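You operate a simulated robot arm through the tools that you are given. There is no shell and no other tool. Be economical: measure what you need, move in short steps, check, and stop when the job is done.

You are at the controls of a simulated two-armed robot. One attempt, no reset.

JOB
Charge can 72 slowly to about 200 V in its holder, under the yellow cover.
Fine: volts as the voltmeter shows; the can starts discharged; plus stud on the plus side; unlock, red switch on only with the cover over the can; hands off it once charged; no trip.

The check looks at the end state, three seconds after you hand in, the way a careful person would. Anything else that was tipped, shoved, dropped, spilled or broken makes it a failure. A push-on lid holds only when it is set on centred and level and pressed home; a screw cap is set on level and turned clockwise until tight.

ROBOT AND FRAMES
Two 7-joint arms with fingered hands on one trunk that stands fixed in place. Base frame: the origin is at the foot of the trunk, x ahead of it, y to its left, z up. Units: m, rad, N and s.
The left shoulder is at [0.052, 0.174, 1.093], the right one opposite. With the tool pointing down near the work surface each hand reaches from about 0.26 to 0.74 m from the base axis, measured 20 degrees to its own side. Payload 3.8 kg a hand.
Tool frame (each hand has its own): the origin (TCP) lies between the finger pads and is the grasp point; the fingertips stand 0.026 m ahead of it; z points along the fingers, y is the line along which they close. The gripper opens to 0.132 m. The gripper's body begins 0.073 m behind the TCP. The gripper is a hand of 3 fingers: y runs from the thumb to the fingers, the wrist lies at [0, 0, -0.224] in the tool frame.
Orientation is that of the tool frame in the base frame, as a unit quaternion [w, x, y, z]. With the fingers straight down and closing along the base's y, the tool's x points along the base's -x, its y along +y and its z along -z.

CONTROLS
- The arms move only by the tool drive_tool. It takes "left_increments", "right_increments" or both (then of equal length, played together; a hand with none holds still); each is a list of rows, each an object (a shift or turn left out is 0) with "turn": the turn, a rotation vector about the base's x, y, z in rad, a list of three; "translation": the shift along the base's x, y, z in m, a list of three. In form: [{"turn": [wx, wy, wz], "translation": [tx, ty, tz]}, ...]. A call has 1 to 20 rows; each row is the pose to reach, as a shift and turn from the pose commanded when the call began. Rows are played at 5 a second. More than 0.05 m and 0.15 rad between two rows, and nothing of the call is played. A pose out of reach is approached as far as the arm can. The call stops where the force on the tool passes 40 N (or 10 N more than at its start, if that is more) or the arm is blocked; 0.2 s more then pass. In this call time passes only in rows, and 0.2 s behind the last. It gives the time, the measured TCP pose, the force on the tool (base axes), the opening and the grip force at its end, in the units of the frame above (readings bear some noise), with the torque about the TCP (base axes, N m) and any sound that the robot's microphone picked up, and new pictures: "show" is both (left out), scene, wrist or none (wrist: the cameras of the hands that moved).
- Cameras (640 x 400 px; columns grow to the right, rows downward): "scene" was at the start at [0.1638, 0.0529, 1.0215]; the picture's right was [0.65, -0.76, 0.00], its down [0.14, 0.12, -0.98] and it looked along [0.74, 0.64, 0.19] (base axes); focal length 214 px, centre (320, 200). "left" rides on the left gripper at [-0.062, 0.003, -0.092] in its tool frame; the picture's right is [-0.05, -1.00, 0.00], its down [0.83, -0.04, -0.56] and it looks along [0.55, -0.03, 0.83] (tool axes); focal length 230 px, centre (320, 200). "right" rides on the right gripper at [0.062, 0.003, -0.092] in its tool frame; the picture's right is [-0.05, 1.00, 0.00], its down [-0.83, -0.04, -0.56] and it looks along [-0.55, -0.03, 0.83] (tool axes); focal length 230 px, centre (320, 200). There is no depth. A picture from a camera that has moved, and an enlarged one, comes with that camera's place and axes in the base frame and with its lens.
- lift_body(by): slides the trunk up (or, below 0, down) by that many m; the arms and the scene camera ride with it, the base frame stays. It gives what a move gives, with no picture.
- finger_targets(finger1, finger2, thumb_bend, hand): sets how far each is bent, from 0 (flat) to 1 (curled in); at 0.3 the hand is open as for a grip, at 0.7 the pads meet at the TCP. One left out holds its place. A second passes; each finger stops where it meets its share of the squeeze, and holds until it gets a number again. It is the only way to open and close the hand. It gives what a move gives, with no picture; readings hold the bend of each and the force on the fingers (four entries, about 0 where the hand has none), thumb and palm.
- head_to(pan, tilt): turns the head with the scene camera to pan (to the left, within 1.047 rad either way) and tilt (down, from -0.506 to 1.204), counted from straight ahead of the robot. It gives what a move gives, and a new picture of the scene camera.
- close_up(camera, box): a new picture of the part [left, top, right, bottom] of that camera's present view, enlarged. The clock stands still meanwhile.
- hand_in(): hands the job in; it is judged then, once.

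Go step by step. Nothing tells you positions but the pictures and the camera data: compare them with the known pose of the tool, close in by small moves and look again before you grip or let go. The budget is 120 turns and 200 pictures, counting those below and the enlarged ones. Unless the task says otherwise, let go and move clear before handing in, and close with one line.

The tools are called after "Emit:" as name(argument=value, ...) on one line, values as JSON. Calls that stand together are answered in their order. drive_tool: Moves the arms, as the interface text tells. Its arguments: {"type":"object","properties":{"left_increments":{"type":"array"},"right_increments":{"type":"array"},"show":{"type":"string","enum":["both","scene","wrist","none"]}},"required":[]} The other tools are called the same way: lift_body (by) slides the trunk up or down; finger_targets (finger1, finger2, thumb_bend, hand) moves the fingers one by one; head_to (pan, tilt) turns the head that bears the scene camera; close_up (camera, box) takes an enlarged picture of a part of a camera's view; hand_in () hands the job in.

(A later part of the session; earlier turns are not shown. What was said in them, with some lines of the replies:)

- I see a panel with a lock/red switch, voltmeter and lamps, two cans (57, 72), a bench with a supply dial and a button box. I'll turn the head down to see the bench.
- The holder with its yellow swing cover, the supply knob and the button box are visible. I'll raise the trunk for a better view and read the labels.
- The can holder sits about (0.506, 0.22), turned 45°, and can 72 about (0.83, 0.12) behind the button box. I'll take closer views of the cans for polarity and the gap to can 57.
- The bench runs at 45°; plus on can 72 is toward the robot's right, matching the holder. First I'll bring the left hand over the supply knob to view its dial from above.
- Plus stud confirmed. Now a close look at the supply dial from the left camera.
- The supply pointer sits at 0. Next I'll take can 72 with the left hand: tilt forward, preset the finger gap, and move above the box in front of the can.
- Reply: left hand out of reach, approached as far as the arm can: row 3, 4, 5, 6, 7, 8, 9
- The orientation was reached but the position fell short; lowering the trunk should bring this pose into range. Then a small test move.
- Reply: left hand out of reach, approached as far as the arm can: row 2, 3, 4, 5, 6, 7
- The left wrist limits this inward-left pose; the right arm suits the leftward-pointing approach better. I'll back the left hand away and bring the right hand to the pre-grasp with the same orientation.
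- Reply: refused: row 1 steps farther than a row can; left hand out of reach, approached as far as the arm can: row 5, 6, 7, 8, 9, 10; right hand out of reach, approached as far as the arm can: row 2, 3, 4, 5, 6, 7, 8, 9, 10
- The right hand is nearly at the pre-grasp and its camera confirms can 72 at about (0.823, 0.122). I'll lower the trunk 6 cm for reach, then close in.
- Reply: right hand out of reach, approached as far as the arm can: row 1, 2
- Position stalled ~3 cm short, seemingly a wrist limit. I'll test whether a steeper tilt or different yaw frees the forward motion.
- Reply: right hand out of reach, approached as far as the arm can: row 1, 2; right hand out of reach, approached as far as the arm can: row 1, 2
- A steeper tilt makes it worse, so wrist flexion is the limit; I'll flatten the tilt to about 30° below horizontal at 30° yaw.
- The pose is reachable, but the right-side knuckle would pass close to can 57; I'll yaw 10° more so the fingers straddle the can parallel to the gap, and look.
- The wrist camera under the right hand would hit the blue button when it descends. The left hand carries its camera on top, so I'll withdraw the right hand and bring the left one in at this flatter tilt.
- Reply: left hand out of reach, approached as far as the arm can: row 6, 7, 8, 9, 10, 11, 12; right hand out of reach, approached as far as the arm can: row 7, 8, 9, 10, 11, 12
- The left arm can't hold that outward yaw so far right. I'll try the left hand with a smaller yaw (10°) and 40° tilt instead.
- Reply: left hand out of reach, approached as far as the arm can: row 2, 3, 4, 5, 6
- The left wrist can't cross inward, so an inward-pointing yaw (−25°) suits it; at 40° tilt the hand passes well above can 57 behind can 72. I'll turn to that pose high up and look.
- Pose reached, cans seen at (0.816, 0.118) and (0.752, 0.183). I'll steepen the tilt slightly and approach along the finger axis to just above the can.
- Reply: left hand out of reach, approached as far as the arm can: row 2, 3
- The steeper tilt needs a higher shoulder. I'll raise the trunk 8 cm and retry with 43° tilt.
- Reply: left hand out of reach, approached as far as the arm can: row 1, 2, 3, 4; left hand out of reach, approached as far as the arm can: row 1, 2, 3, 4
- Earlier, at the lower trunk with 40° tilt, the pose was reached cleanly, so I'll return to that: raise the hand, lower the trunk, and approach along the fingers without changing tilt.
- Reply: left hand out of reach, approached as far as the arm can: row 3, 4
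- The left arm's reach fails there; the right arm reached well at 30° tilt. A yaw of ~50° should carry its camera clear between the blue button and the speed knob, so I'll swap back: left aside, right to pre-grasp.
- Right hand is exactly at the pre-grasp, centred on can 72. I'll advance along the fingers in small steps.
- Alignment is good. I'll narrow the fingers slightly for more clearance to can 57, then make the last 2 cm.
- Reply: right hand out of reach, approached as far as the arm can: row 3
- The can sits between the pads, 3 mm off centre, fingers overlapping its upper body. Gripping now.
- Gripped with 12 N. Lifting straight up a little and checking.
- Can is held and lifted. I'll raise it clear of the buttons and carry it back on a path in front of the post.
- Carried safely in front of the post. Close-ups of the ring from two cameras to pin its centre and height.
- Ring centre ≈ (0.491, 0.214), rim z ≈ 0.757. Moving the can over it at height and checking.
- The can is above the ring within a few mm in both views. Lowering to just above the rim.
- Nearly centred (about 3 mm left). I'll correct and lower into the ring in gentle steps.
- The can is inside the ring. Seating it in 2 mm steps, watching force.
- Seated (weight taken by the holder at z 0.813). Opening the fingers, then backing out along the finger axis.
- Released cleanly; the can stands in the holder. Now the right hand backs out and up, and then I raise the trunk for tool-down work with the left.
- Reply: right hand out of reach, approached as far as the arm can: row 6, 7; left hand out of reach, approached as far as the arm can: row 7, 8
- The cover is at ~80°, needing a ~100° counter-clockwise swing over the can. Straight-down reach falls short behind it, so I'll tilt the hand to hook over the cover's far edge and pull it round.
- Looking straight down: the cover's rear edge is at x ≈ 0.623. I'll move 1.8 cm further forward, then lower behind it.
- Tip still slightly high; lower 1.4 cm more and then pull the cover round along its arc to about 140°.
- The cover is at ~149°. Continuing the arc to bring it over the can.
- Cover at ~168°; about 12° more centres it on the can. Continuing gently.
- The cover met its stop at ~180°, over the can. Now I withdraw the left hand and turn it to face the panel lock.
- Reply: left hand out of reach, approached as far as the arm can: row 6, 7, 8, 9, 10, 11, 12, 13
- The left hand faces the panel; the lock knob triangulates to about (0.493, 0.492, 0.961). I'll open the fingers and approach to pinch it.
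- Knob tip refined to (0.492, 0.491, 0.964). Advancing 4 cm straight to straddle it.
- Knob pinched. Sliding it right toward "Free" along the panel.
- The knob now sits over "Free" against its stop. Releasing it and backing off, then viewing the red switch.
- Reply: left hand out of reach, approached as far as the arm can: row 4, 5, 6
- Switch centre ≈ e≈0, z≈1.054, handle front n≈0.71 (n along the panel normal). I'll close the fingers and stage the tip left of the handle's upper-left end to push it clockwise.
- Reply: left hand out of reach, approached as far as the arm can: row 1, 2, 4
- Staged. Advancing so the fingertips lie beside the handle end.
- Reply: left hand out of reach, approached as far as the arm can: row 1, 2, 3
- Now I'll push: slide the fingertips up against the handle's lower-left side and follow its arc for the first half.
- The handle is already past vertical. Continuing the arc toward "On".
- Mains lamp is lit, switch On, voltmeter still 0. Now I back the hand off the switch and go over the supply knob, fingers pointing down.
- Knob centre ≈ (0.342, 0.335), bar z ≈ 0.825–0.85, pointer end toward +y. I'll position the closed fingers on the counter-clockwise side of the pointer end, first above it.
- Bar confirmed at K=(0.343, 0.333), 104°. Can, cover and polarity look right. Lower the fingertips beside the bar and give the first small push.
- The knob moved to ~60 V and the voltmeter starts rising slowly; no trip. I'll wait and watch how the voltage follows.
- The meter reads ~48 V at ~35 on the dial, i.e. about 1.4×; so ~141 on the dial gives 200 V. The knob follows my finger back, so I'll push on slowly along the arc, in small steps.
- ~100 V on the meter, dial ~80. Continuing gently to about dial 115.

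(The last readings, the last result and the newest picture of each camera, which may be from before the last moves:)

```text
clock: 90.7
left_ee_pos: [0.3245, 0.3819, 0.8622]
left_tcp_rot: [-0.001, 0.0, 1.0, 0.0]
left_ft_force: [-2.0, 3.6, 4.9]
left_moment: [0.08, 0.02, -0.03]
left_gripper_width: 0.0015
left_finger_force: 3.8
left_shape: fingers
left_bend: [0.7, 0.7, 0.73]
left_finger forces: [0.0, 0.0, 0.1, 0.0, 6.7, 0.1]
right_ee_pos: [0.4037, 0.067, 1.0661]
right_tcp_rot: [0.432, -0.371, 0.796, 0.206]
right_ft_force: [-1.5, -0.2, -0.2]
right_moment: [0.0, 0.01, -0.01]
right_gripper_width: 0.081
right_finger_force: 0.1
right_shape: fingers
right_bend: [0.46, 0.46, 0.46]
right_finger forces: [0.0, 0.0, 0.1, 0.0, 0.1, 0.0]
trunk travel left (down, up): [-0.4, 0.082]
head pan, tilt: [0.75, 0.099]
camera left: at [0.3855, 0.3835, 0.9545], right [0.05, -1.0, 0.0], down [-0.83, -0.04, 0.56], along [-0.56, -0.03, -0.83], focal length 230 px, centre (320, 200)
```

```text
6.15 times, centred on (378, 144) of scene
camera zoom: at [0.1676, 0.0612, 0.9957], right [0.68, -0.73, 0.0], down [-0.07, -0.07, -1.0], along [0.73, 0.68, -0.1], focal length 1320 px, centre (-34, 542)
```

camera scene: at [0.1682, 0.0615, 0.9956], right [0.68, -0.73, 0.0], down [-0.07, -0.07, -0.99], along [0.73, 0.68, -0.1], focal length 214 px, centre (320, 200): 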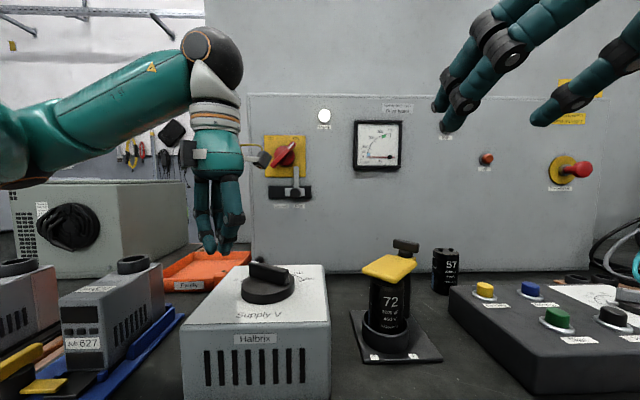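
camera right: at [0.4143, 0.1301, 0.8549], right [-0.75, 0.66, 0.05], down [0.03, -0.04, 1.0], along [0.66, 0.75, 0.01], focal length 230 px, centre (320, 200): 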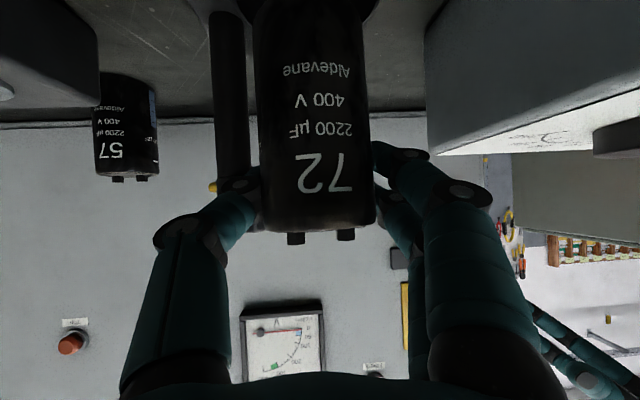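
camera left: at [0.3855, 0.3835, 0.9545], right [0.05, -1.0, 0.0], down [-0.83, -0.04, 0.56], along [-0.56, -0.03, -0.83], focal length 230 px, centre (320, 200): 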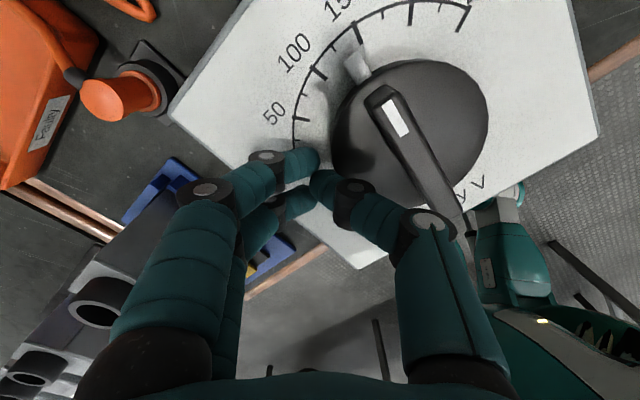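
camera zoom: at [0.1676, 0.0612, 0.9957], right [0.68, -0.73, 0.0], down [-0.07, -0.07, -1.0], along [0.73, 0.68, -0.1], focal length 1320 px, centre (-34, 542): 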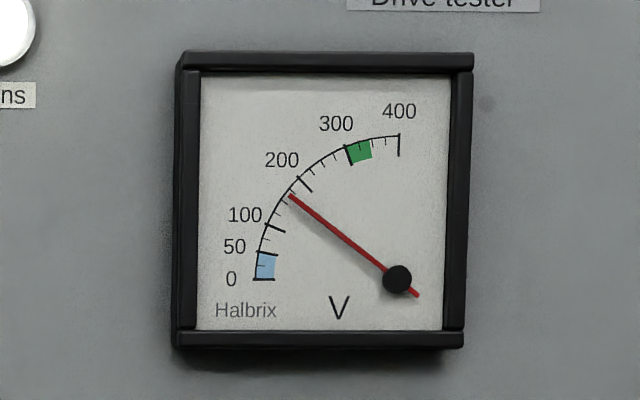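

About 168 V and possibly still rising. I'll hold here for 3 s to see where it settles.

Emit:
drive_tool(left_increments=[{"translation": [0, 0, 0]}, {"translation": [0, 0, 0]}, {"translation": [0, 0, 0]}, {"translation": [0, 0, 0]}, {"translation": [0, 0, 0]}, {"translation": [0, 0, 0]}, {"translation": [0, 0, 0]}, {"translation": [0, 0, 0]}, {"translation": [0, 0, 0]}, {"translation": [0, 0, 0]}, {"translation": [0, 0, 0]}, {"translation": [0, 0, 0]}, {"translation": [0, 0, 0]}, {"translation": [0, 0, 0]}, {"translation": [0, 0, 0]}], show="none")

Emit:
close_up(camera="scene", box=[345, 112, 410, 177])

Emit:
close_up(camera="left", box=[280, 0, 500, 180])

```text
clock: 93.9
left_ee_pos: [0.3235, 0.3815, 0.8613]
left_tcp_rot: [-0.001, 0.001, 1.0, 0.0]
left_ft_force: [-1.7, 3.4, 5.3]
left_moment: [0.04, 0.01, 0.0]
left_gripper_width: 0.0017
left_finger_force: 4.1
left_shape: fingers
left_bend: [0.7, 0.7, 0.73]
left_finger forces: [0.0, 0.0, 0.0, 0.0, 7.0, 0.0]
right_ee_pos: [0.4028, 0.0677, 1.0666]
right_tcp_rot: [0.432, -0.371, 0.796, 0.206]
right_ft_force: [-0.6, 1.0, 0.2]
right_moment: [0.01, -0.01, -0.02]
right_gripper_width: 0.0809
right_finger_force: 0.0
right_shape: fingers
right_bend: [0.46, 0.46, 0.46]
right_finger forces: [0.1, 0.1, 0.1, 0.0, 0.0, 0.0]
trunk travel left (down, up): [-0.4, 0.082]
head pan, tilt: [0.75, 0.099]
```

```text
6.15 times, centred on (378, 144) of scene
camera zoom: at [0.1676, 0.0612, 0.9957], right [0.68, -0.73, 0.0], down [-0.07, -0.07, -1.0], along [0.73, 0.68, -0.1], focal length 1320 px, centre (-34, 542)
```

zoom: 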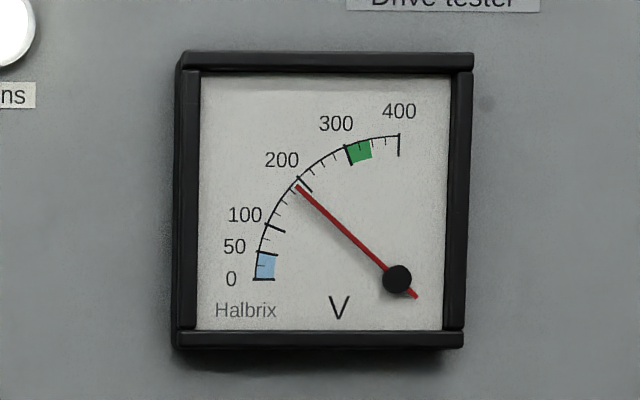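

```text
2.22 times, centred on (390, 90) of left
camera zoom: at [0.3855, 0.3835, 0.9545], right [0.05, -1.0, 0.0], down [-0.83, -0.04, 0.56], along [-0.56, -0.03, -0.83], focal length 511 px, centre (164, 444)
```

zoom: 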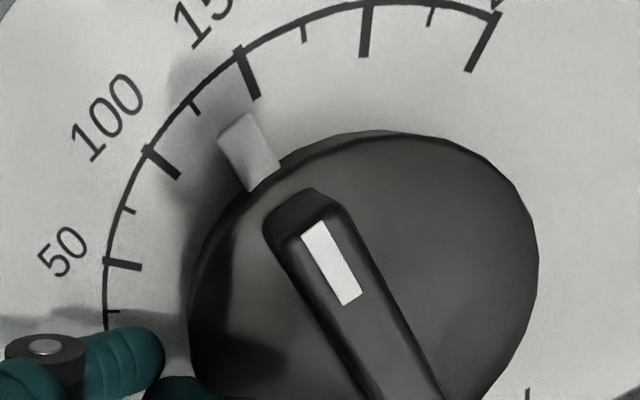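

Now ~189 V, slowly approaching its final value. Waiting another 4 s.

Emit:
drive_tool(left_increments=[{"translation": [0, 0, 0]}, {"translation": [0, 0, 0]}, {"translation": [0, 0, 0]}, {"translation": [0, 0, 0]}, {"translation": [0, 0, 0]}, {"translation": [0, 0, 0]}, {"translation": [0, 0, 0]}, {"translation": [0, 0, 0]}, {"translation": [0, 0, 0]}, {"translation": [0, 0, 0]}, {"translation": [0, 0, 0]}, {"translation": [0, 0, 0]}, {"translation": [0, 0, 0]}, {"translation": [0, 0, 0]}, {"translation": [0, 0, 0]}, {"translation": [0, 0, 0]}, {"translation": [0, 0, 0]}, {"translation": [0, 0, 0]}, {"translation": [0, 0, 0]}, {"translation": [0, 0, 0]}], show="none")

Emit:
close_up(camera="scene", box=[345, 112, 410, 177])

```text
clock: 98.1
left_ee_pos: [0.324, 0.381, 0.8618]
left_tcp_rot: [-0.001, 0.001, 1.0, 0.0]
left_ft_force: [-2.0, 4.6, 5.8]
left_moment: [0.05, 0.01, 0.01]
left_gripper_width: 0.0017
left_finger_force: 3.2
left_shape: fingers
left_bend: [0.7, 0.7, 0.73]
left_finger forces: [0.1, 0.1, 0.0, 0.1, 7.0, 0.1]
right_ee_pos: [0.4043, 0.0676, 1.0661]
right_tcp_rot: [0.431, -0.371, 0.796, 0.205]
right_ft_force: [0.5, -0.1, -0.3]
right_moment: [0.0, -0.03, -0.01]
right_gripper_width: 0.0813
right_finger_force: 0.1
right_shape: fingers
right_bend: [0.46, 0.46, 0.46]
right_finger forces: [0.0, 0.0, 0.0, 0.1, 0.0, 0.0]
trunk travel left (down, up): [-0.4, 0.082]
head pan, tilt: [0.75, 0.099]
```

```text
6.15 times, centred on (378, 144) of scene
camera zoom: at [0.1676, 0.0612, 0.9957], right [0.68, -0.73, 0.0], down [-0.07, -0.07, -1.0], along [0.73, 0.68, -0.1], focal length 1320 px, centre (-34, 542)
```

zoom: 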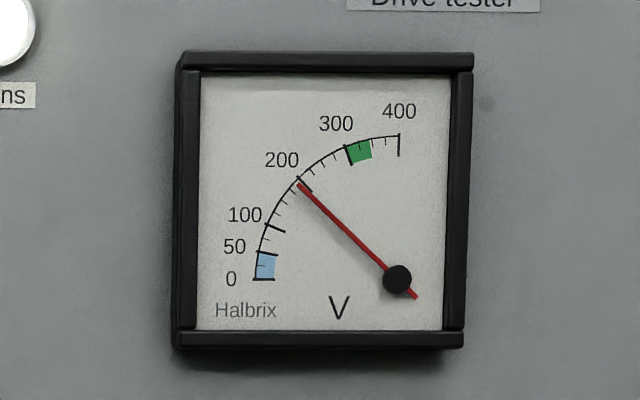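

About 194 V. A 1 mm nudge should bring it to ~200; then wait.

Emit:
drive_tool(left_increments=[{"translation": [0.0006, 0.0002, 0]}, {"translation": [0.0013, 0.0004, 0]}, {"translation": [0.0013, 0.0004, 0]}, {"translation": [0.0013, 0.0004, 0]}, {"translation": [0.0013, 0.0004, 0]}, {"translation": [0.0013, 0.0004, 0]}, {"translation": [0.0013, 0.0004, 0]}, {"translation": [0.0013, 0.0004, 0]}, {"translation": [0.0013, 0.0004, 0]}, {"translation": [0.0013, 0.0004, 0]}, {"translation": [0.0013, 0.0004, 0]}, {"translation": [0.0013, 0.0004, 0]}, {"translation": [0.0013, 0.0004, 0]}, {"translation": [0.0013, 0.0004, 0]}, {"translation": [0.0013, 0.0004, 0]}], show="none")

Emit:
close_up(camera="scene", box=[345, 112, 410, 177])

```text
clock: 101.3
left_ee_pos: [0.3247, 0.3821, 0.8618]
left_tcp_rot: [-0.001, 0.002, 1.0, 0.001]
left_ft_force: [-1.4, 3.7, 5.1]
left_moment: [0.09, 0.02, 0.0]
left_gripper_width: 0.0015
left_finger_force: 2.9
left_shape: fingers
left_bend: [0.7, 0.7, 0.73]
left_finger forces: [0.0, 0.0, 0.1, 0.0, 5.9, 0.0]
right_ee_pos: [0.4036, 0.0669, 1.0664]
right_tcp_rot: [0.431, -0.371, 0.796, 0.205]
right_ft_force: [-0.4, 0.5, -0.5]
right_moment: [0.02, 0.01, -0.03]
right_gripper_width: 0.0811
right_finger_force: 0.1
right_shape: fingers
right_bend: [0.46, 0.46, 0.46]
right_finger forces: [0.1, 0.0, 0.0, 0.0, 0.0, 0.1]
trunk travel left (down, up): [-0.4, 0.082]
head pan, tilt: [0.75, 0.099]
```

```text
6.15 times, centred on (378, 144) of scene
camera zoom: at [0.1676, 0.0612, 0.9957], right [0.68, -0.73, 0.0], down [-0.07, -0.07, -1.0], along [0.73, 0.68, -0.1], focal length 1320 px, centre (-34, 542)
```

zoom: 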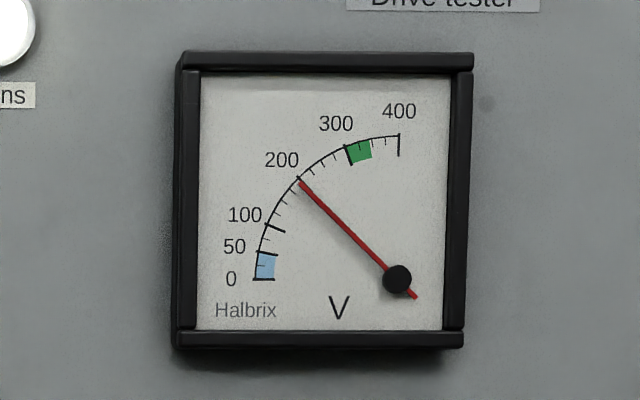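

Needle is on 200 V. Releasing the knob: back away from the bar, lift clear, and check whether knob and meter hold.

Emit:
drive_tool(left_increments=[{"translation": [-0.008, -0.002, 0]}, {"translation": [-0.02, -0.006, 0]}, {"translation": [-0.025, -0.008, 0.03]}, {"translation": [-0.025, -0.008, 0.07]}, {"translation": [-0.015, -0.008, 0.11]}, {"translation": [0.0, 0.0, 0.15]}], show="wrist")

Emit:
close_up(camera="scene", box=[345, 112, 410, 177])

```text
clock: 102.7
left_ee_pos: [0.3254, 0.3813, 1.0115]
left_tcp_rot: [-0.001, 0.001, 1.0, 0.0]
left_ft_force: [-0.7, 0.6, 0.4]
left_moment: [0.01, 0.01, 0.0]
left_gripper_width: 0.0056
left_finger_force: 0.0
left_shape: fingers
left_bend: [0.7, 0.7, 0.7]
left_finger forces: [0.0, 0.0, 0.0, 0.0, 0.0, 0.0]
right_ee_pos: [0.4042, 0.0675, 1.0649]
right_tcp_rot: [0.431, -0.371, 0.797, 0.205]
right_ft_force: [0.0, -0.6, 0.0]
right_moment: [-0.01, 0.0, -0.01]
right_gripper_width: 0.0809
right_finger_force: 0.0
right_shape: fingers
right_bend: [0.46, 0.46, 0.46]
right_finger forces: [0.0, 0.0, 0.1, 0.0, 0.1, 0.1]
trunk travel left (down, up): [-0.4, 0.082]
head pan, tilt: [0.75, 0.099]
camera left: at [0.3867, 0.3835, 1.104], right [0.05, -1.0, 0.0], down [-0.83, -0.04, 0.56], along [-0.56, -0.03, -0.83], focal length 230 px, centre (320, 200)
```

left: 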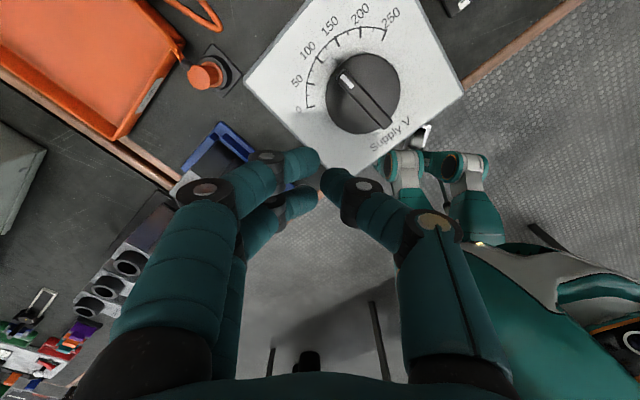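

```text
6.15 times, centred on (378, 144) of scene
camera zoom: at [0.1679, 0.0609, 0.9957], right [0.68, -0.73, 0.0], down [-0.07, -0.07, -1.0], along [0.73, 0.68, -0.1], focal length 1320 px, centre (-34, 542)
```

zoom: 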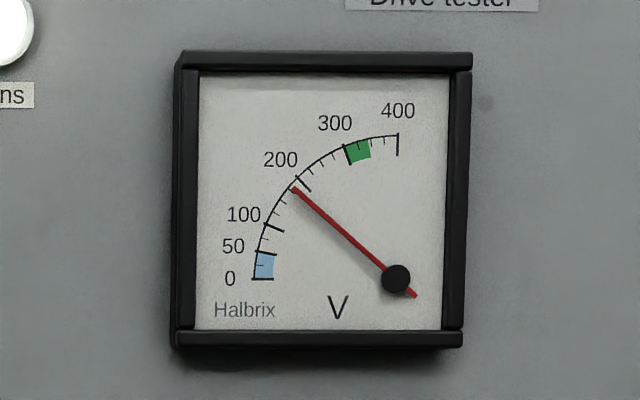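

The knob slipped back a little and the meter dips to ~185 V. I'll wait and see where it settles.

Emit:
drive_tool(left_increments=[{"translation": [0, 0, 0]}, {"translation": [0, 0, 0]}, {"translation": [0, 0, 0]}, {"translation": [0, 0, 0]}, {"translation": [0, 0, 0]}, {"translation": [0, 0, 0]}, {"translation": [0, 0, 0]}, {"translation": [0, 0, 0]}, {"translation": [0, 0, 0]}, {"translation": [0, 0, 0]}, {"translation": [0, 0, 0]}, {"translation": [0, 0, 0]}, {"translation": [0, 0, 0]}, {"translation": [0, 0, 0]}, {"translation": [0, 0, 0]}, {"translation": [0, 0, 0]}, {"translation": [0, 0, 0]}, {"translation": [0, 0, 0]}, {"translation": [0, 0, 0]}, {"translation": [0, 0, 0]}], show="none")

Emit:
close_up(camera="scene", box=[345, 112, 410, 177])

Emit:
close_up(camera="left", box=[270, 0, 430, 150])

```text
clock: 106.9
left_ee_pos: [0.3245, 0.3806, 1.0111]
left_tcp_rot: [-0.001, 0.001, 1.0, 0.0]
left_ft_force: [-0.5, 0.2, 1.3]
left_moment: [-0.01, 0.02, -0.02]
left_gripper_width: 0.0058
left_finger_force: 0.0
left_shape: fingers
left_bend: [0.7, 0.7, 0.7]
left_finger forces: [0.0, 0.0, 0.1, 0.0, 0.0, 0.1]
right_ee_pos: [0.4041, 0.0683, 1.0658]
right_tcp_rot: [0.431, -0.372, 0.796, 0.206]
right_ft_force: [-0.2, -0.4, 1.2]
right_moment: [-0.03, -0.02, -0.03]
right_gripper_width: 0.081
right_finger_force: 0.1
right_shape: fingers
right_bend: [0.46, 0.46, 0.46]
right_finger forces: [0.1, 0.0, 0.0, 0.1, 0.0, 0.0]
trunk travel left (down, up): [-0.4, 0.082]
head pan, tilt: [0.75, 0.099]
```

```text
6.15 times, centred on (378, 144) of scene
camera zoom: at [0.1679, 0.0611, 0.9957], right [0.68, -0.73, 0.0], down [-0.07, -0.07, -1.0], along [0.73, 0.68, -0.1], focal length 1320 px, centre (-34, 542)
```

zoom: 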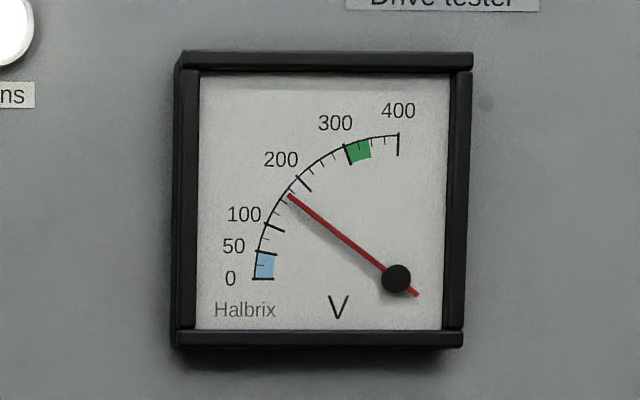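

```text
2.67 times, centred on (350, 75) of left
camera zoom: at [0.3866, 0.3837, 1.1033], right [0.05, -1.0, 0.0], down [-0.83, -0.04, 0.56], along [-0.56, -0.03, -0.83], focal length 614 px, centre (240, 533)
```

zoom: 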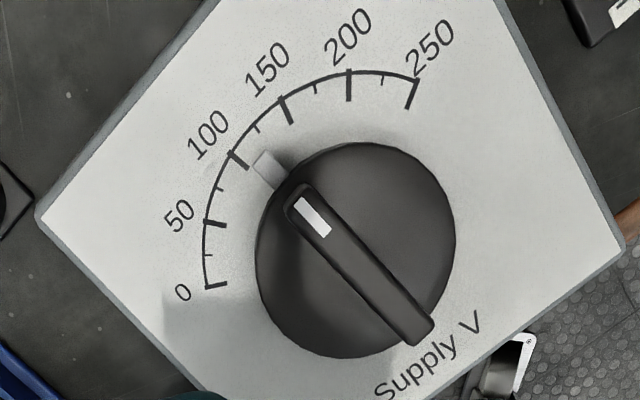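

The knob relaxed to ~115 on release (meter settling ~165 V), so the reading follows the dial both ways. I'll push again a bit further (~150) and this time lift straight up to see how much it relaxes.

Emit:
drive_tool(left_increments=[{"translation": [-0.025, -0.008, -0.04]}, {"translation": [-0.025, -0.008, -0.08]}, {"translation": [-0.025, -0.008, -0.12]}, {"translation": [-0.025, -0.008, -0.149]}, {"translation": [-0.015, -0.005, -0.149]}, {"translation": [-0.009, -0.003, -0.149]}, {"translation": [-0.005, -0.001, -0.149]}, {"translation": [-0.002, 0.001, -0.149]}, {"translation": [0.001, 0.0018, -0.149]}, {"translation": [0.004, 0.0025, -0.149]}, {"translation": [0.004, 0.0025, -0.149]}], show="wrist")

Emit:
drive_tool(left_increments=[{"translation": [0.0, 0.0, 0.02]}, {"translation": [0.0, 0.0, 0.05]}, {"translation": [0.0, 0.0, 0.1]}, {"translation": [0.0, 0.0, 0.149]}], show="wrist")

Emit:
close_up(camera="left", box=[270, 0, 430, 150])

```text
clock: 109.3
left_ee_pos: [0.3286, 0.3825, 0.8631]
left_tcp_rot: [-0.002, 0.001, 1.0, 0.001]
left_ft_force: [-0.8, 3.1, 4.1]
left_moment: [0.01, 0.0, 0.01]
left_gripper_width: 0.0024
left_finger_force: 2.3
left_shape: fingers
left_bend: [0.7, 0.7, 0.73]
left_finger forces: [0.1, 0.0, 0.0, 0.1, 4.7, 0.0]
right_ee_pos: [0.4033, 0.0682, 1.0659]
right_tcp_rot: [0.432, -0.372, 0.795, 0.207]
right_ft_force: [0.5, -0.1, -0.8]
right_moment: [0.04, 0.07, 0.0]
right_gripper_width: 0.081
right_finger_force: 0.0
right_shape: fingers
right_bend: [0.46, 0.46, 0.46]
right_finger forces: [0.0, 0.1, 0.0, 0.0, 0.0, 0.1]
trunk travel left (down, up): [-0.4, 0.082]
head pan, tilt: [0.75, 0.099]
camera left: at [0.391, 0.386, 0.9559], right [0.05, -1.0, 0.0], down [-0.83, -0.04, 0.56], along [-0.56, -0.03, -0.83], focal length 230 px, centre (320, 200)
```

left: 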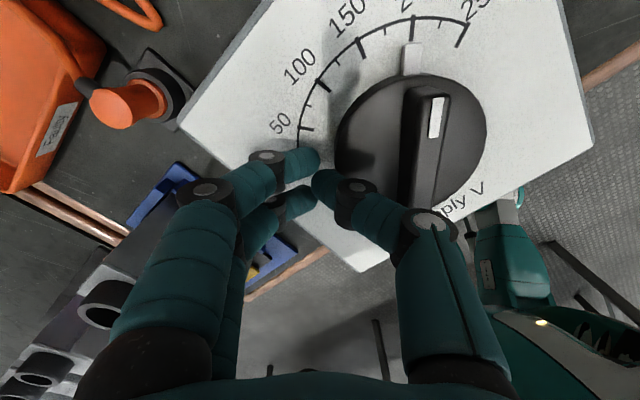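

```text
clock: 110.3
left_ee_pos: [0.3324, 0.3808, 1.0135]
left_tcp_rot: [-0.001, 0.0, 1.0, 0.0]
left_ft_force: [0.3, 0.9, 0.8]
left_moment: [0.01, 0.0, -0.01]
left_gripper_width: 0.0057
left_finger_force: 0.1
left_shape: fingers
left_bend: [0.7, 0.7, 0.7]
left_finger forces: [0.0, 0.0, 0.0, 0.0, 0.0, 0.0]
right_ee_pos: [0.4044, 0.0674, 1.066]
right_tcp_rot: [0.431, -0.372, 0.796, 0.207]
right_ft_force: [-0.6, -0.9, -0.5]
right_moment: [0.02, 0.02, 0.0]
right_gripper_width: 0.0809
right_finger_force: 0.1
right_shape: fingers
right_bend: [0.46, 0.46, 0.46]
right_finger forces: [0.0, 0.0, 0.1, 0.0, 0.0, 0.1]
trunk travel left (down, up): [-0.4, 0.082]
head pan, tilt: [0.75, 0.099]
camera left: at [0.3935, 0.3826, 1.106], right [0.05, -1.0, 0.0], down [-0.83, -0.04, 0.56], along [-0.56, -0.03, -0.83], focal length 230 px, centre (320, 200)
```

left: 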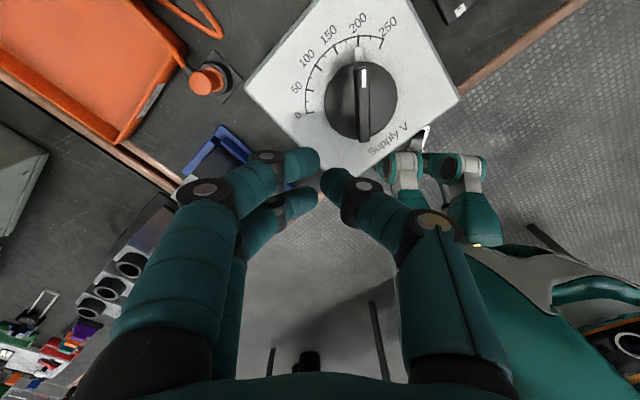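

```text
2.67 times, centred on (350, 75) of left
camera zoom: at [0.3935, 0.3826, 1.106], right [0.05, -1.0, 0.0], down [-0.83, -0.04, 0.56], along [-0.56, -0.03, -0.83], focal length 614 px, centre (240, 533)
```

zoom: 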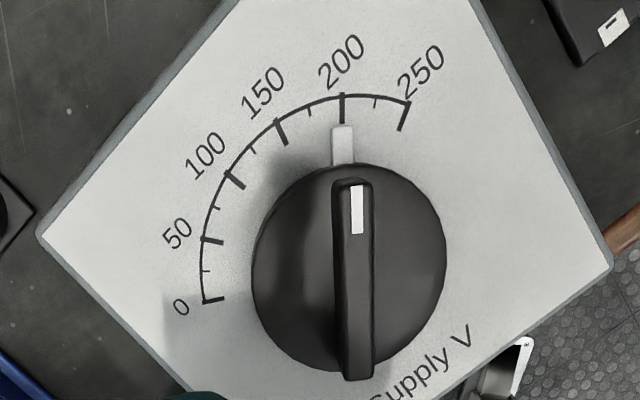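

With a straight lift the knob stays put, but it landed at ~200, too high. I'll quickly push the bar back counter-clockwise from its other side.

Emit:
drive_tool(left_increments=[{"translation": [0.022, -0.035, -0.02]}, {"translation": [0.042, -0.066, -0.05]}, {"translation": [0.057, -0.09, -0.09]}, {"translation": [0.057, -0.09, -0.135]}, {"translation": [0.057, -0.09, -0.15]}, {"translation": [0.057, -0.075, -0.15]}, {"translation": [0.057, -0.065, -0.15]}], show="wrist")

Emit:
close_up(camera="scene", box=[345, 112, 410, 177])

```text
clock: 111.9
left_ee_pos: [0.3876, 0.317, 0.8643]
left_tcp_rot: [0.002, 0.001, 1.0, 0.0]
left_ft_force: [5.2, -1.4, 11.1]
left_moment: [0.03, 0.09, 0.03]
left_gripper_width: 0.0065
left_finger_force: 6.9
left_shape: fingers
left_bend: [0.7, 0.73, 0.7]
left_finger forces: [0.1, 14.0, 0.0, 0.0, 0.0, 0.1]
right_ee_pos: [0.4033, 0.0667, 1.0671]
right_tcp_rot: [0.432, -0.371, 0.796, 0.206]
right_ft_force: [0.4, -0.1, -0.1]
right_moment: [0.0, 0.0, -0.01]
right_gripper_width: 0.0811
right_finger_force: 0.0
right_shape: fingers
right_bend: [0.46, 0.46, 0.46]
right_finger forces: [0.0, 0.1, 0.0, 0.1, 0.1, 0.0]
trunk travel left (down, up): [-0.4, 0.082]
head pan, tilt: [0.75, 0.099]
camera left: at [0.4492, 0.3207, 0.9568], right [0.05, -1.0, 0.0], down [-0.83, -0.04, 0.55], along [-0.55, -0.03, -0.83], focal length 230 px, centre (320, 200)
```

left: 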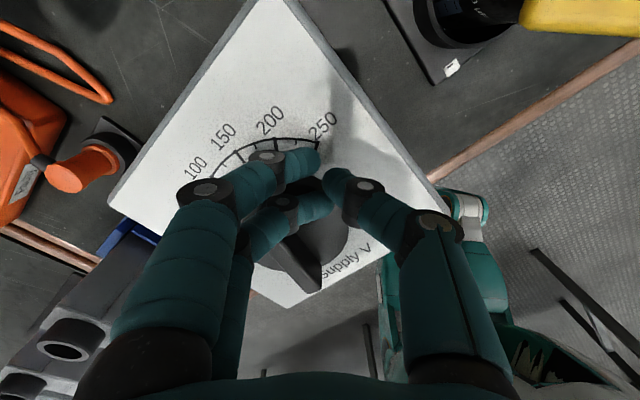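

```text
6.15 times, centred on (378, 144) of scene
camera zoom: at [0.1677, 0.0607, 0.996], right [0.68, -0.73, 0.0], down [-0.07, -0.07, -1.0], along [0.73, 0.68, -0.1], focal length 1320 px, centre (-34, 542)
```

zoom: 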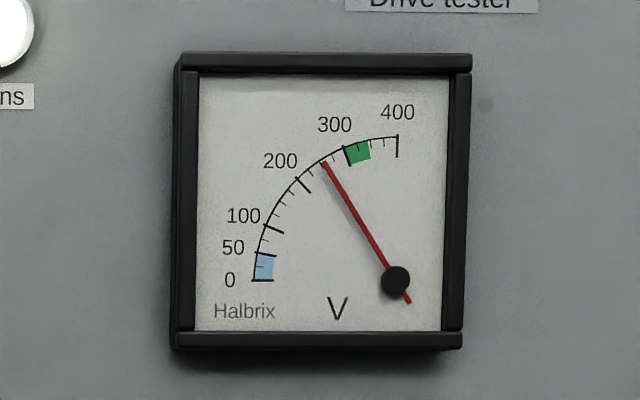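

Emit:
close_up(camera="left", box=[170, 80, 430, 310])

Emit:
close_up(camera="scene", box=[200, 200, 380, 320])

```text
1.74 times, centred on (300, 195) of left
camera zoom: at [0.4492, 0.3207, 0.9568], right [0.05, -1.0, 0.0], down [-0.83, -0.04, 0.55], along [-0.55, -0.03, -0.83], focal length 400 px, centre (355, 209)
```

zoom: 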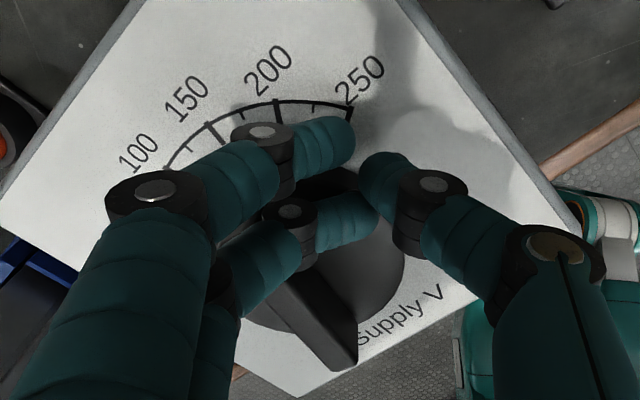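

```text
3.33 times, centred on (290, 260) of scene
camera zoom: at [0.1677, 0.0607, 0.996], right [0.68, -0.73, 0.0], down [-0.07, -0.07, -1.0], along [0.73, 0.68, -0.1], focal length 715 px, centre (420, 0)
```

zoom: 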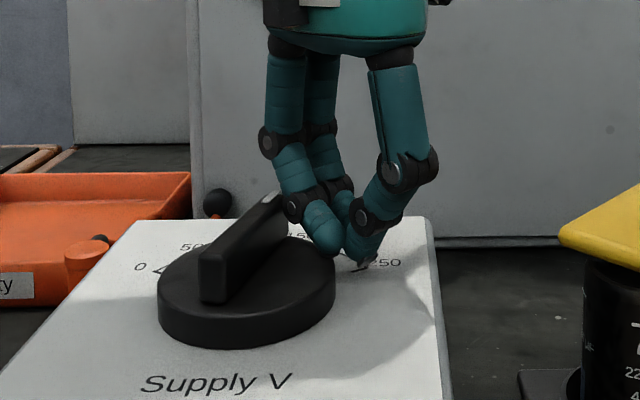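

The bar now points to roughly 130–140. Lifting straight up and checking the dial and meter.

Emit:
drive_tool(left_increments=[{"translation": [0.0, 0.0, 0.03]}, {"translation": [0.0, 0.0, 0.07]}, {"translation": [0.0, 0.0, 0.11]}, {"translation": [-0.015, 0.015, 0.15]}, {"translation": [-0.03, 0.03, 0.15]}, {"translation": [-0.055, 0.055, 0.15]}], show="wrist")

Emit:
close_up(camera="left", box=[270, 0, 430, 150])

Emit:
close_up(camera="scene", box=[345, 112, 410, 177])

```text
clock: 113.3
left_ee_pos: [0.3312, 0.3749, 1.0132]
left_tcp_rot: [0.0, 0.0, 1.0, 0.0]
left_ft_force: [-0.3, 0.0, -0.2]
left_moment: [0.01, -0.02, -0.01]
left_gripper_width: 0.0061
left_finger_force: 0.1
left_shape: fingers
left_bend: [0.7, 0.7, 0.7]
left_finger forces: [0.0, 0.1, 0.0, 0.1, 0.0, 0.0]
right_ee_pos: [0.4033, 0.0684, 1.0662]
right_tcp_rot: [0.431, -0.372, 0.796, 0.206]
right_ft_force: [0.1, 0.9, -0.9]
right_moment: [-0.01, -0.01, -0.05]
right_gripper_width: 0.081
right_finger_force: 0.0
right_shape: fingers
right_bend: [0.46, 0.46, 0.46]
right_finger forces: [0.0, 0.0, 0.0, 0.1, 0.1, 0.0]
trunk travel left (down, up): [-0.4, 0.082]
head pan, tilt: [0.75, 0.099]
camera left: at [0.3935, 0.3782, 1.1053], right [0.05, -1.0, 0.0], down [-0.83, -0.04, 0.56], along [-0.55, -0.03, -0.83], focal length 230 px, centre (320, 200)
```

left: 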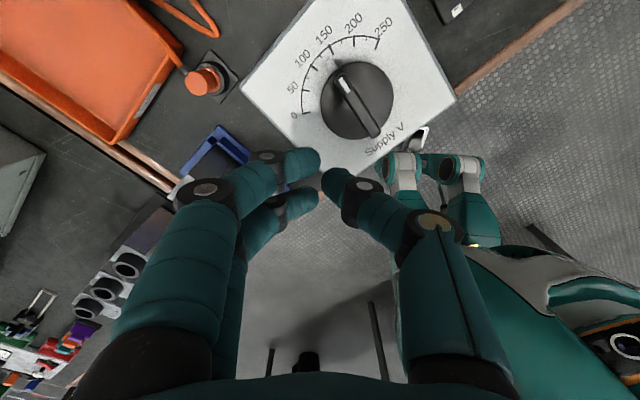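

```text
2.67 times, centred on (350, 75) of left
camera zoom: at [0.3935, 0.3782, 1.1053], right [0.05, -1.0, 0.0], down [-0.83, -0.04, 0.56], along [-0.55, -0.03, -0.83], focal length 614 px, centre (240, 533)
```

zoom: 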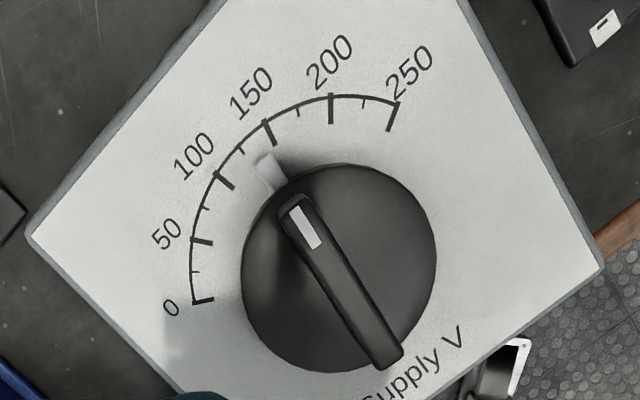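

```text
6.15 times, centred on (378, 144) of scene
camera zoom: at [0.1677, 0.0618, 0.9956], right [0.68, -0.73, 0.0], down [-0.07, -0.07, -0.99], along [0.73, 0.68, -0.1], focal length 1320 px, centre (-34, 542)
```

zoom: 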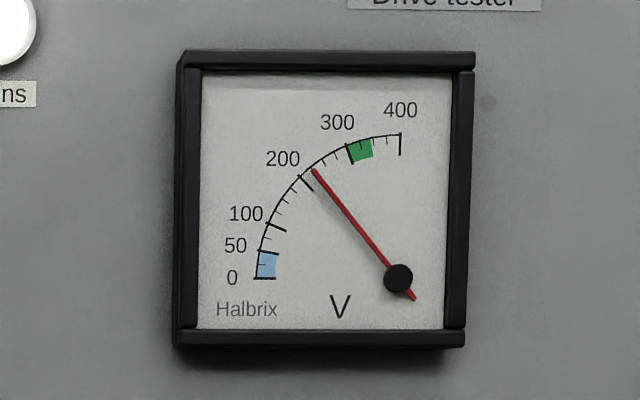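

Dial stands at ~135 and the meter is coming down (~218 V). Waiting 4 s for it to settle.

Emit:
drive_tool(left_increments=[{"translation": [0, 0, 0]}, {"translation": [0, 0, 0]}, {"translation": [0, 0, 0]}, {"translation": [0, 0, 0]}, {"translation": [0, 0, 0]}, {"translation": [0, 0, 0]}, {"translation": [0, 0, 0]}, {"translation": [0, 0, 0]}, {"translation": [0, 0, 0]}, {"translation": [0, 0, 0]}, {"translation": [0, 0, 0]}, {"translation": [0, 0, 0]}, {"translation": [0, 0, 0]}, {"translation": [0, 0, 0]}, {"translation": [0, 0, 0]}, {"translation": [0, 0, 0]}, {"translation": [0, 0, 0]}, {"translation": [0, 0, 0]}, {"translation": [0, 0, 0]}, {"translation": [0, 0, 0]}], show="none")

Emit:
close_up(camera="scene", box=[345, 112, 410, 177])

```text
clock: 117.5
left_ee_pos: [0.3322, 0.3726, 1.0128]
left_tcp_rot: [-0.002, 0.002, 1.0, 0.0]
left_ft_force: [0.4, -0.4, 0.2]
left_moment: [0.0, 0.02, -0.01]
left_gripper_width: 0.006
left_finger_force: 0.0
left_shape: fingers
left_bend: [0.7, 0.7, 0.7]
left_finger forces: [0.1, 0.0, 0.1, 0.0, 0.0, 0.0]
right_ee_pos: [0.404, 0.0676, 1.0651]
right_tcp_rot: [0.432, -0.371, 0.796, 0.206]
right_ft_force: [-0.1, 0.2, -0.8]
right_moment: [-0.01, 0.01, -0.01]
right_gripper_width: 0.0808
right_finger_force: 0.1
right_shape: fingers
right_bend: [0.46, 0.46, 0.46]
right_finger forces: [0.1, 0.1, 0.0, 0.0, 0.1, 0.0]
trunk travel left (down, up): [-0.4, 0.082]
head pan, tilt: [0.75, 0.099]
```

```text
6.15 times, centred on (378, 144) of scene
camera zoom: at [0.1679, 0.0611, 0.9957], right [0.68, -0.73, 0.0], down [-0.07, -0.07, -1.0], along [0.73, 0.68, -0.1], focal length 1320 px, centre (-34, 542)
```

zoom: 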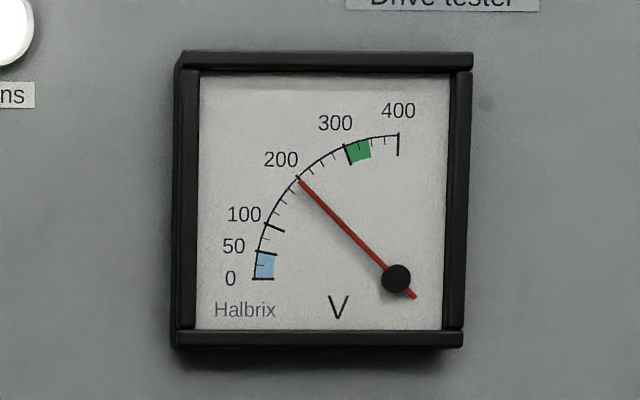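

It reads 200 V. I'll use the waiting time to move the left hand clear and check that it stays.

Emit:
drive_tool(left_increments=[{"translation": [-0.02, 0.0, 0.03]}, {"translation": [-0.04, 0.0, 0.06]}, {"translation": [-0.06, -0.01, 0.09]}, {"translation": [-0.08, -0.02, 0.12]}, {"translation": [-0.1, -0.03, 0.15]}, {"translation": [-0.1, -0.03, 0.15]}, {"translation": [-0.1, -0.03, 0.15]}, {"translation": [-0.1, -0.03, 0.15]}, {"translation": [-0.1, -0.03, 0.15]}, {"translation": [-0.1, -0.03, 0.15]}, {"translation": [-0.1, -0.03, 0.15]}, {"translation": [-0.1, -0.03, 0.15]}, {"translation": [-0.1, -0.03, 0.15]}, {"translation": [-0.1, -0.03, 0.15]}, {"translation": [-0.1, -0.03, 0.15]}, {"translation": [-0.1, -0.03, 0.15]}, {"translation": [-0.1, -0.03, 0.15]}, {"translation": [-0.1, -0.03, 0.15]}, {"translation": [-0.1, -0.03, 0.15]}, {"translation": [-0.1, -0.03, 0.15]}], show="scene")

Emit:
close_up(camera="scene", box=[345, 112, 410, 177])

Emit:
close_up(camera="scene", box=[330, 220, 470, 370])

```text
clock: 121.7
left_ee_pos: [0.2292, 0.3418, 1.1432]
left_tcp_rot: [0.0, 0.001, 1.0, -0.002]
left_ft_force: [-0.7, -0.4, -0.7]
left_moment: [0.01, -0.02, 0.01]
left_gripper_width: 0.0059
left_finger_force: 0.0
left_shape: fingers
left_bend: [0.7, 0.7, 0.7]
left_finger forces: [0.1, 0.0, 0.1, 0.0, 0.1, 0.0]
left hand out of reach, approached as far as the arm can: row 5, 6, 7, 8, 9, 10, 11, 12, 13, 14, 15, 16, 17, 18, 19, 20
right_ee_pos: [0.4037, 0.0667, 1.0655]
right_tcp_rot: [0.431, -0.372, 0.795, 0.207]
right_ft_force: [0.5, 0.9, -0.1]
right_moment: [-0.03, 0.01, 0.0]
right_gripper_width: 0.081
right_finger_force: 0.1
right_shape: fingers
right_bend: [0.46, 0.46, 0.46]
right_finger forces: [0.0, 0.0, 0.1, 0.0, 0.1, 0.0]
trunk travel left (down, up): [-0.4, 0.082]
head pan, tilt: [0.75, 0.099]
camera scene: at [0.1679, 0.0611, 0.9957], right [0.68, -0.73, 0.0], down [-0.07, -0.07, -1.0], along [0.73, 0.68, -0.1], focal length 214 px, centre (320, 200)
```

scene: 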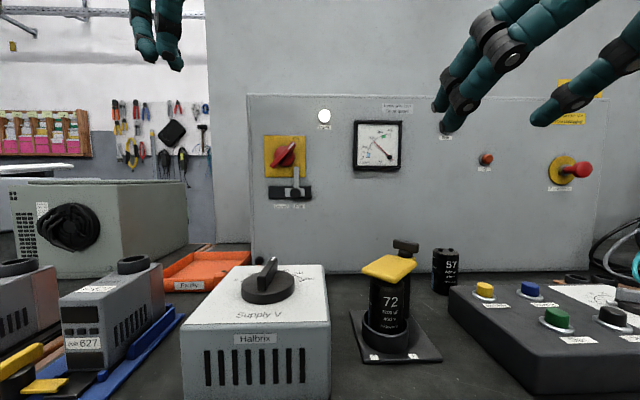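

```text
6.15 times, centred on (378, 144) of scene
camera zoom: at [0.1679, 0.0611, 0.9957], right [0.68, -0.73, 0.0], down [-0.07, -0.07, -1.0], along [0.73, 0.68, -0.1], focal length 1320 px, centre (-34, 542)
```

zoom: 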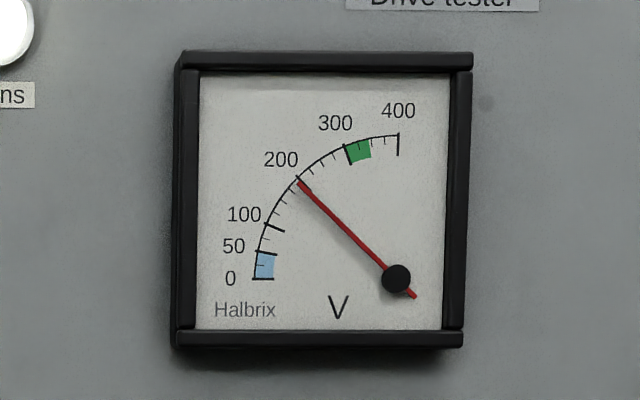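

```text
2.67 times, centred on (400, 295) of scene
camera zoom: at [0.1679, 0.0611, 0.9957], right [0.68, -0.73, 0.0], down [-0.07, -0.07, -1.0], along [0.73, 0.68, -0.1], focal length 572 px, centre (107, -53)
```

zoom: 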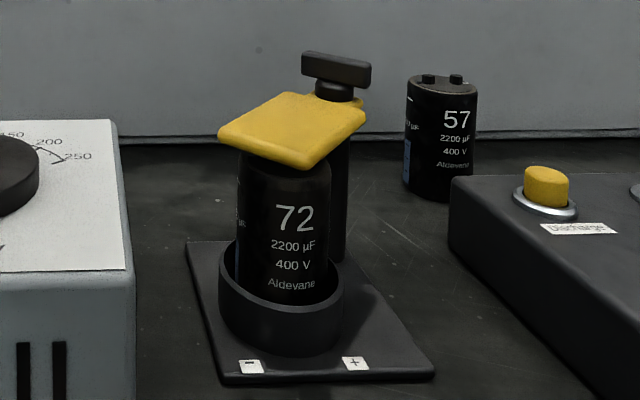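

The meter holds at just under 200 V. The can sits in the holder with plus on the plus side and the cover over it, the mains are on with no trip, and both hands are clear, so I'm handing in.

Emit:
hand_in()

```text
The job is handed in.
```

Can 72 is in its holder under the yellow cover, charged to about 197 V on the voltmeter with no trip; while I was setting the knob the meter briefly overshot to about 250 V before I brought it back.
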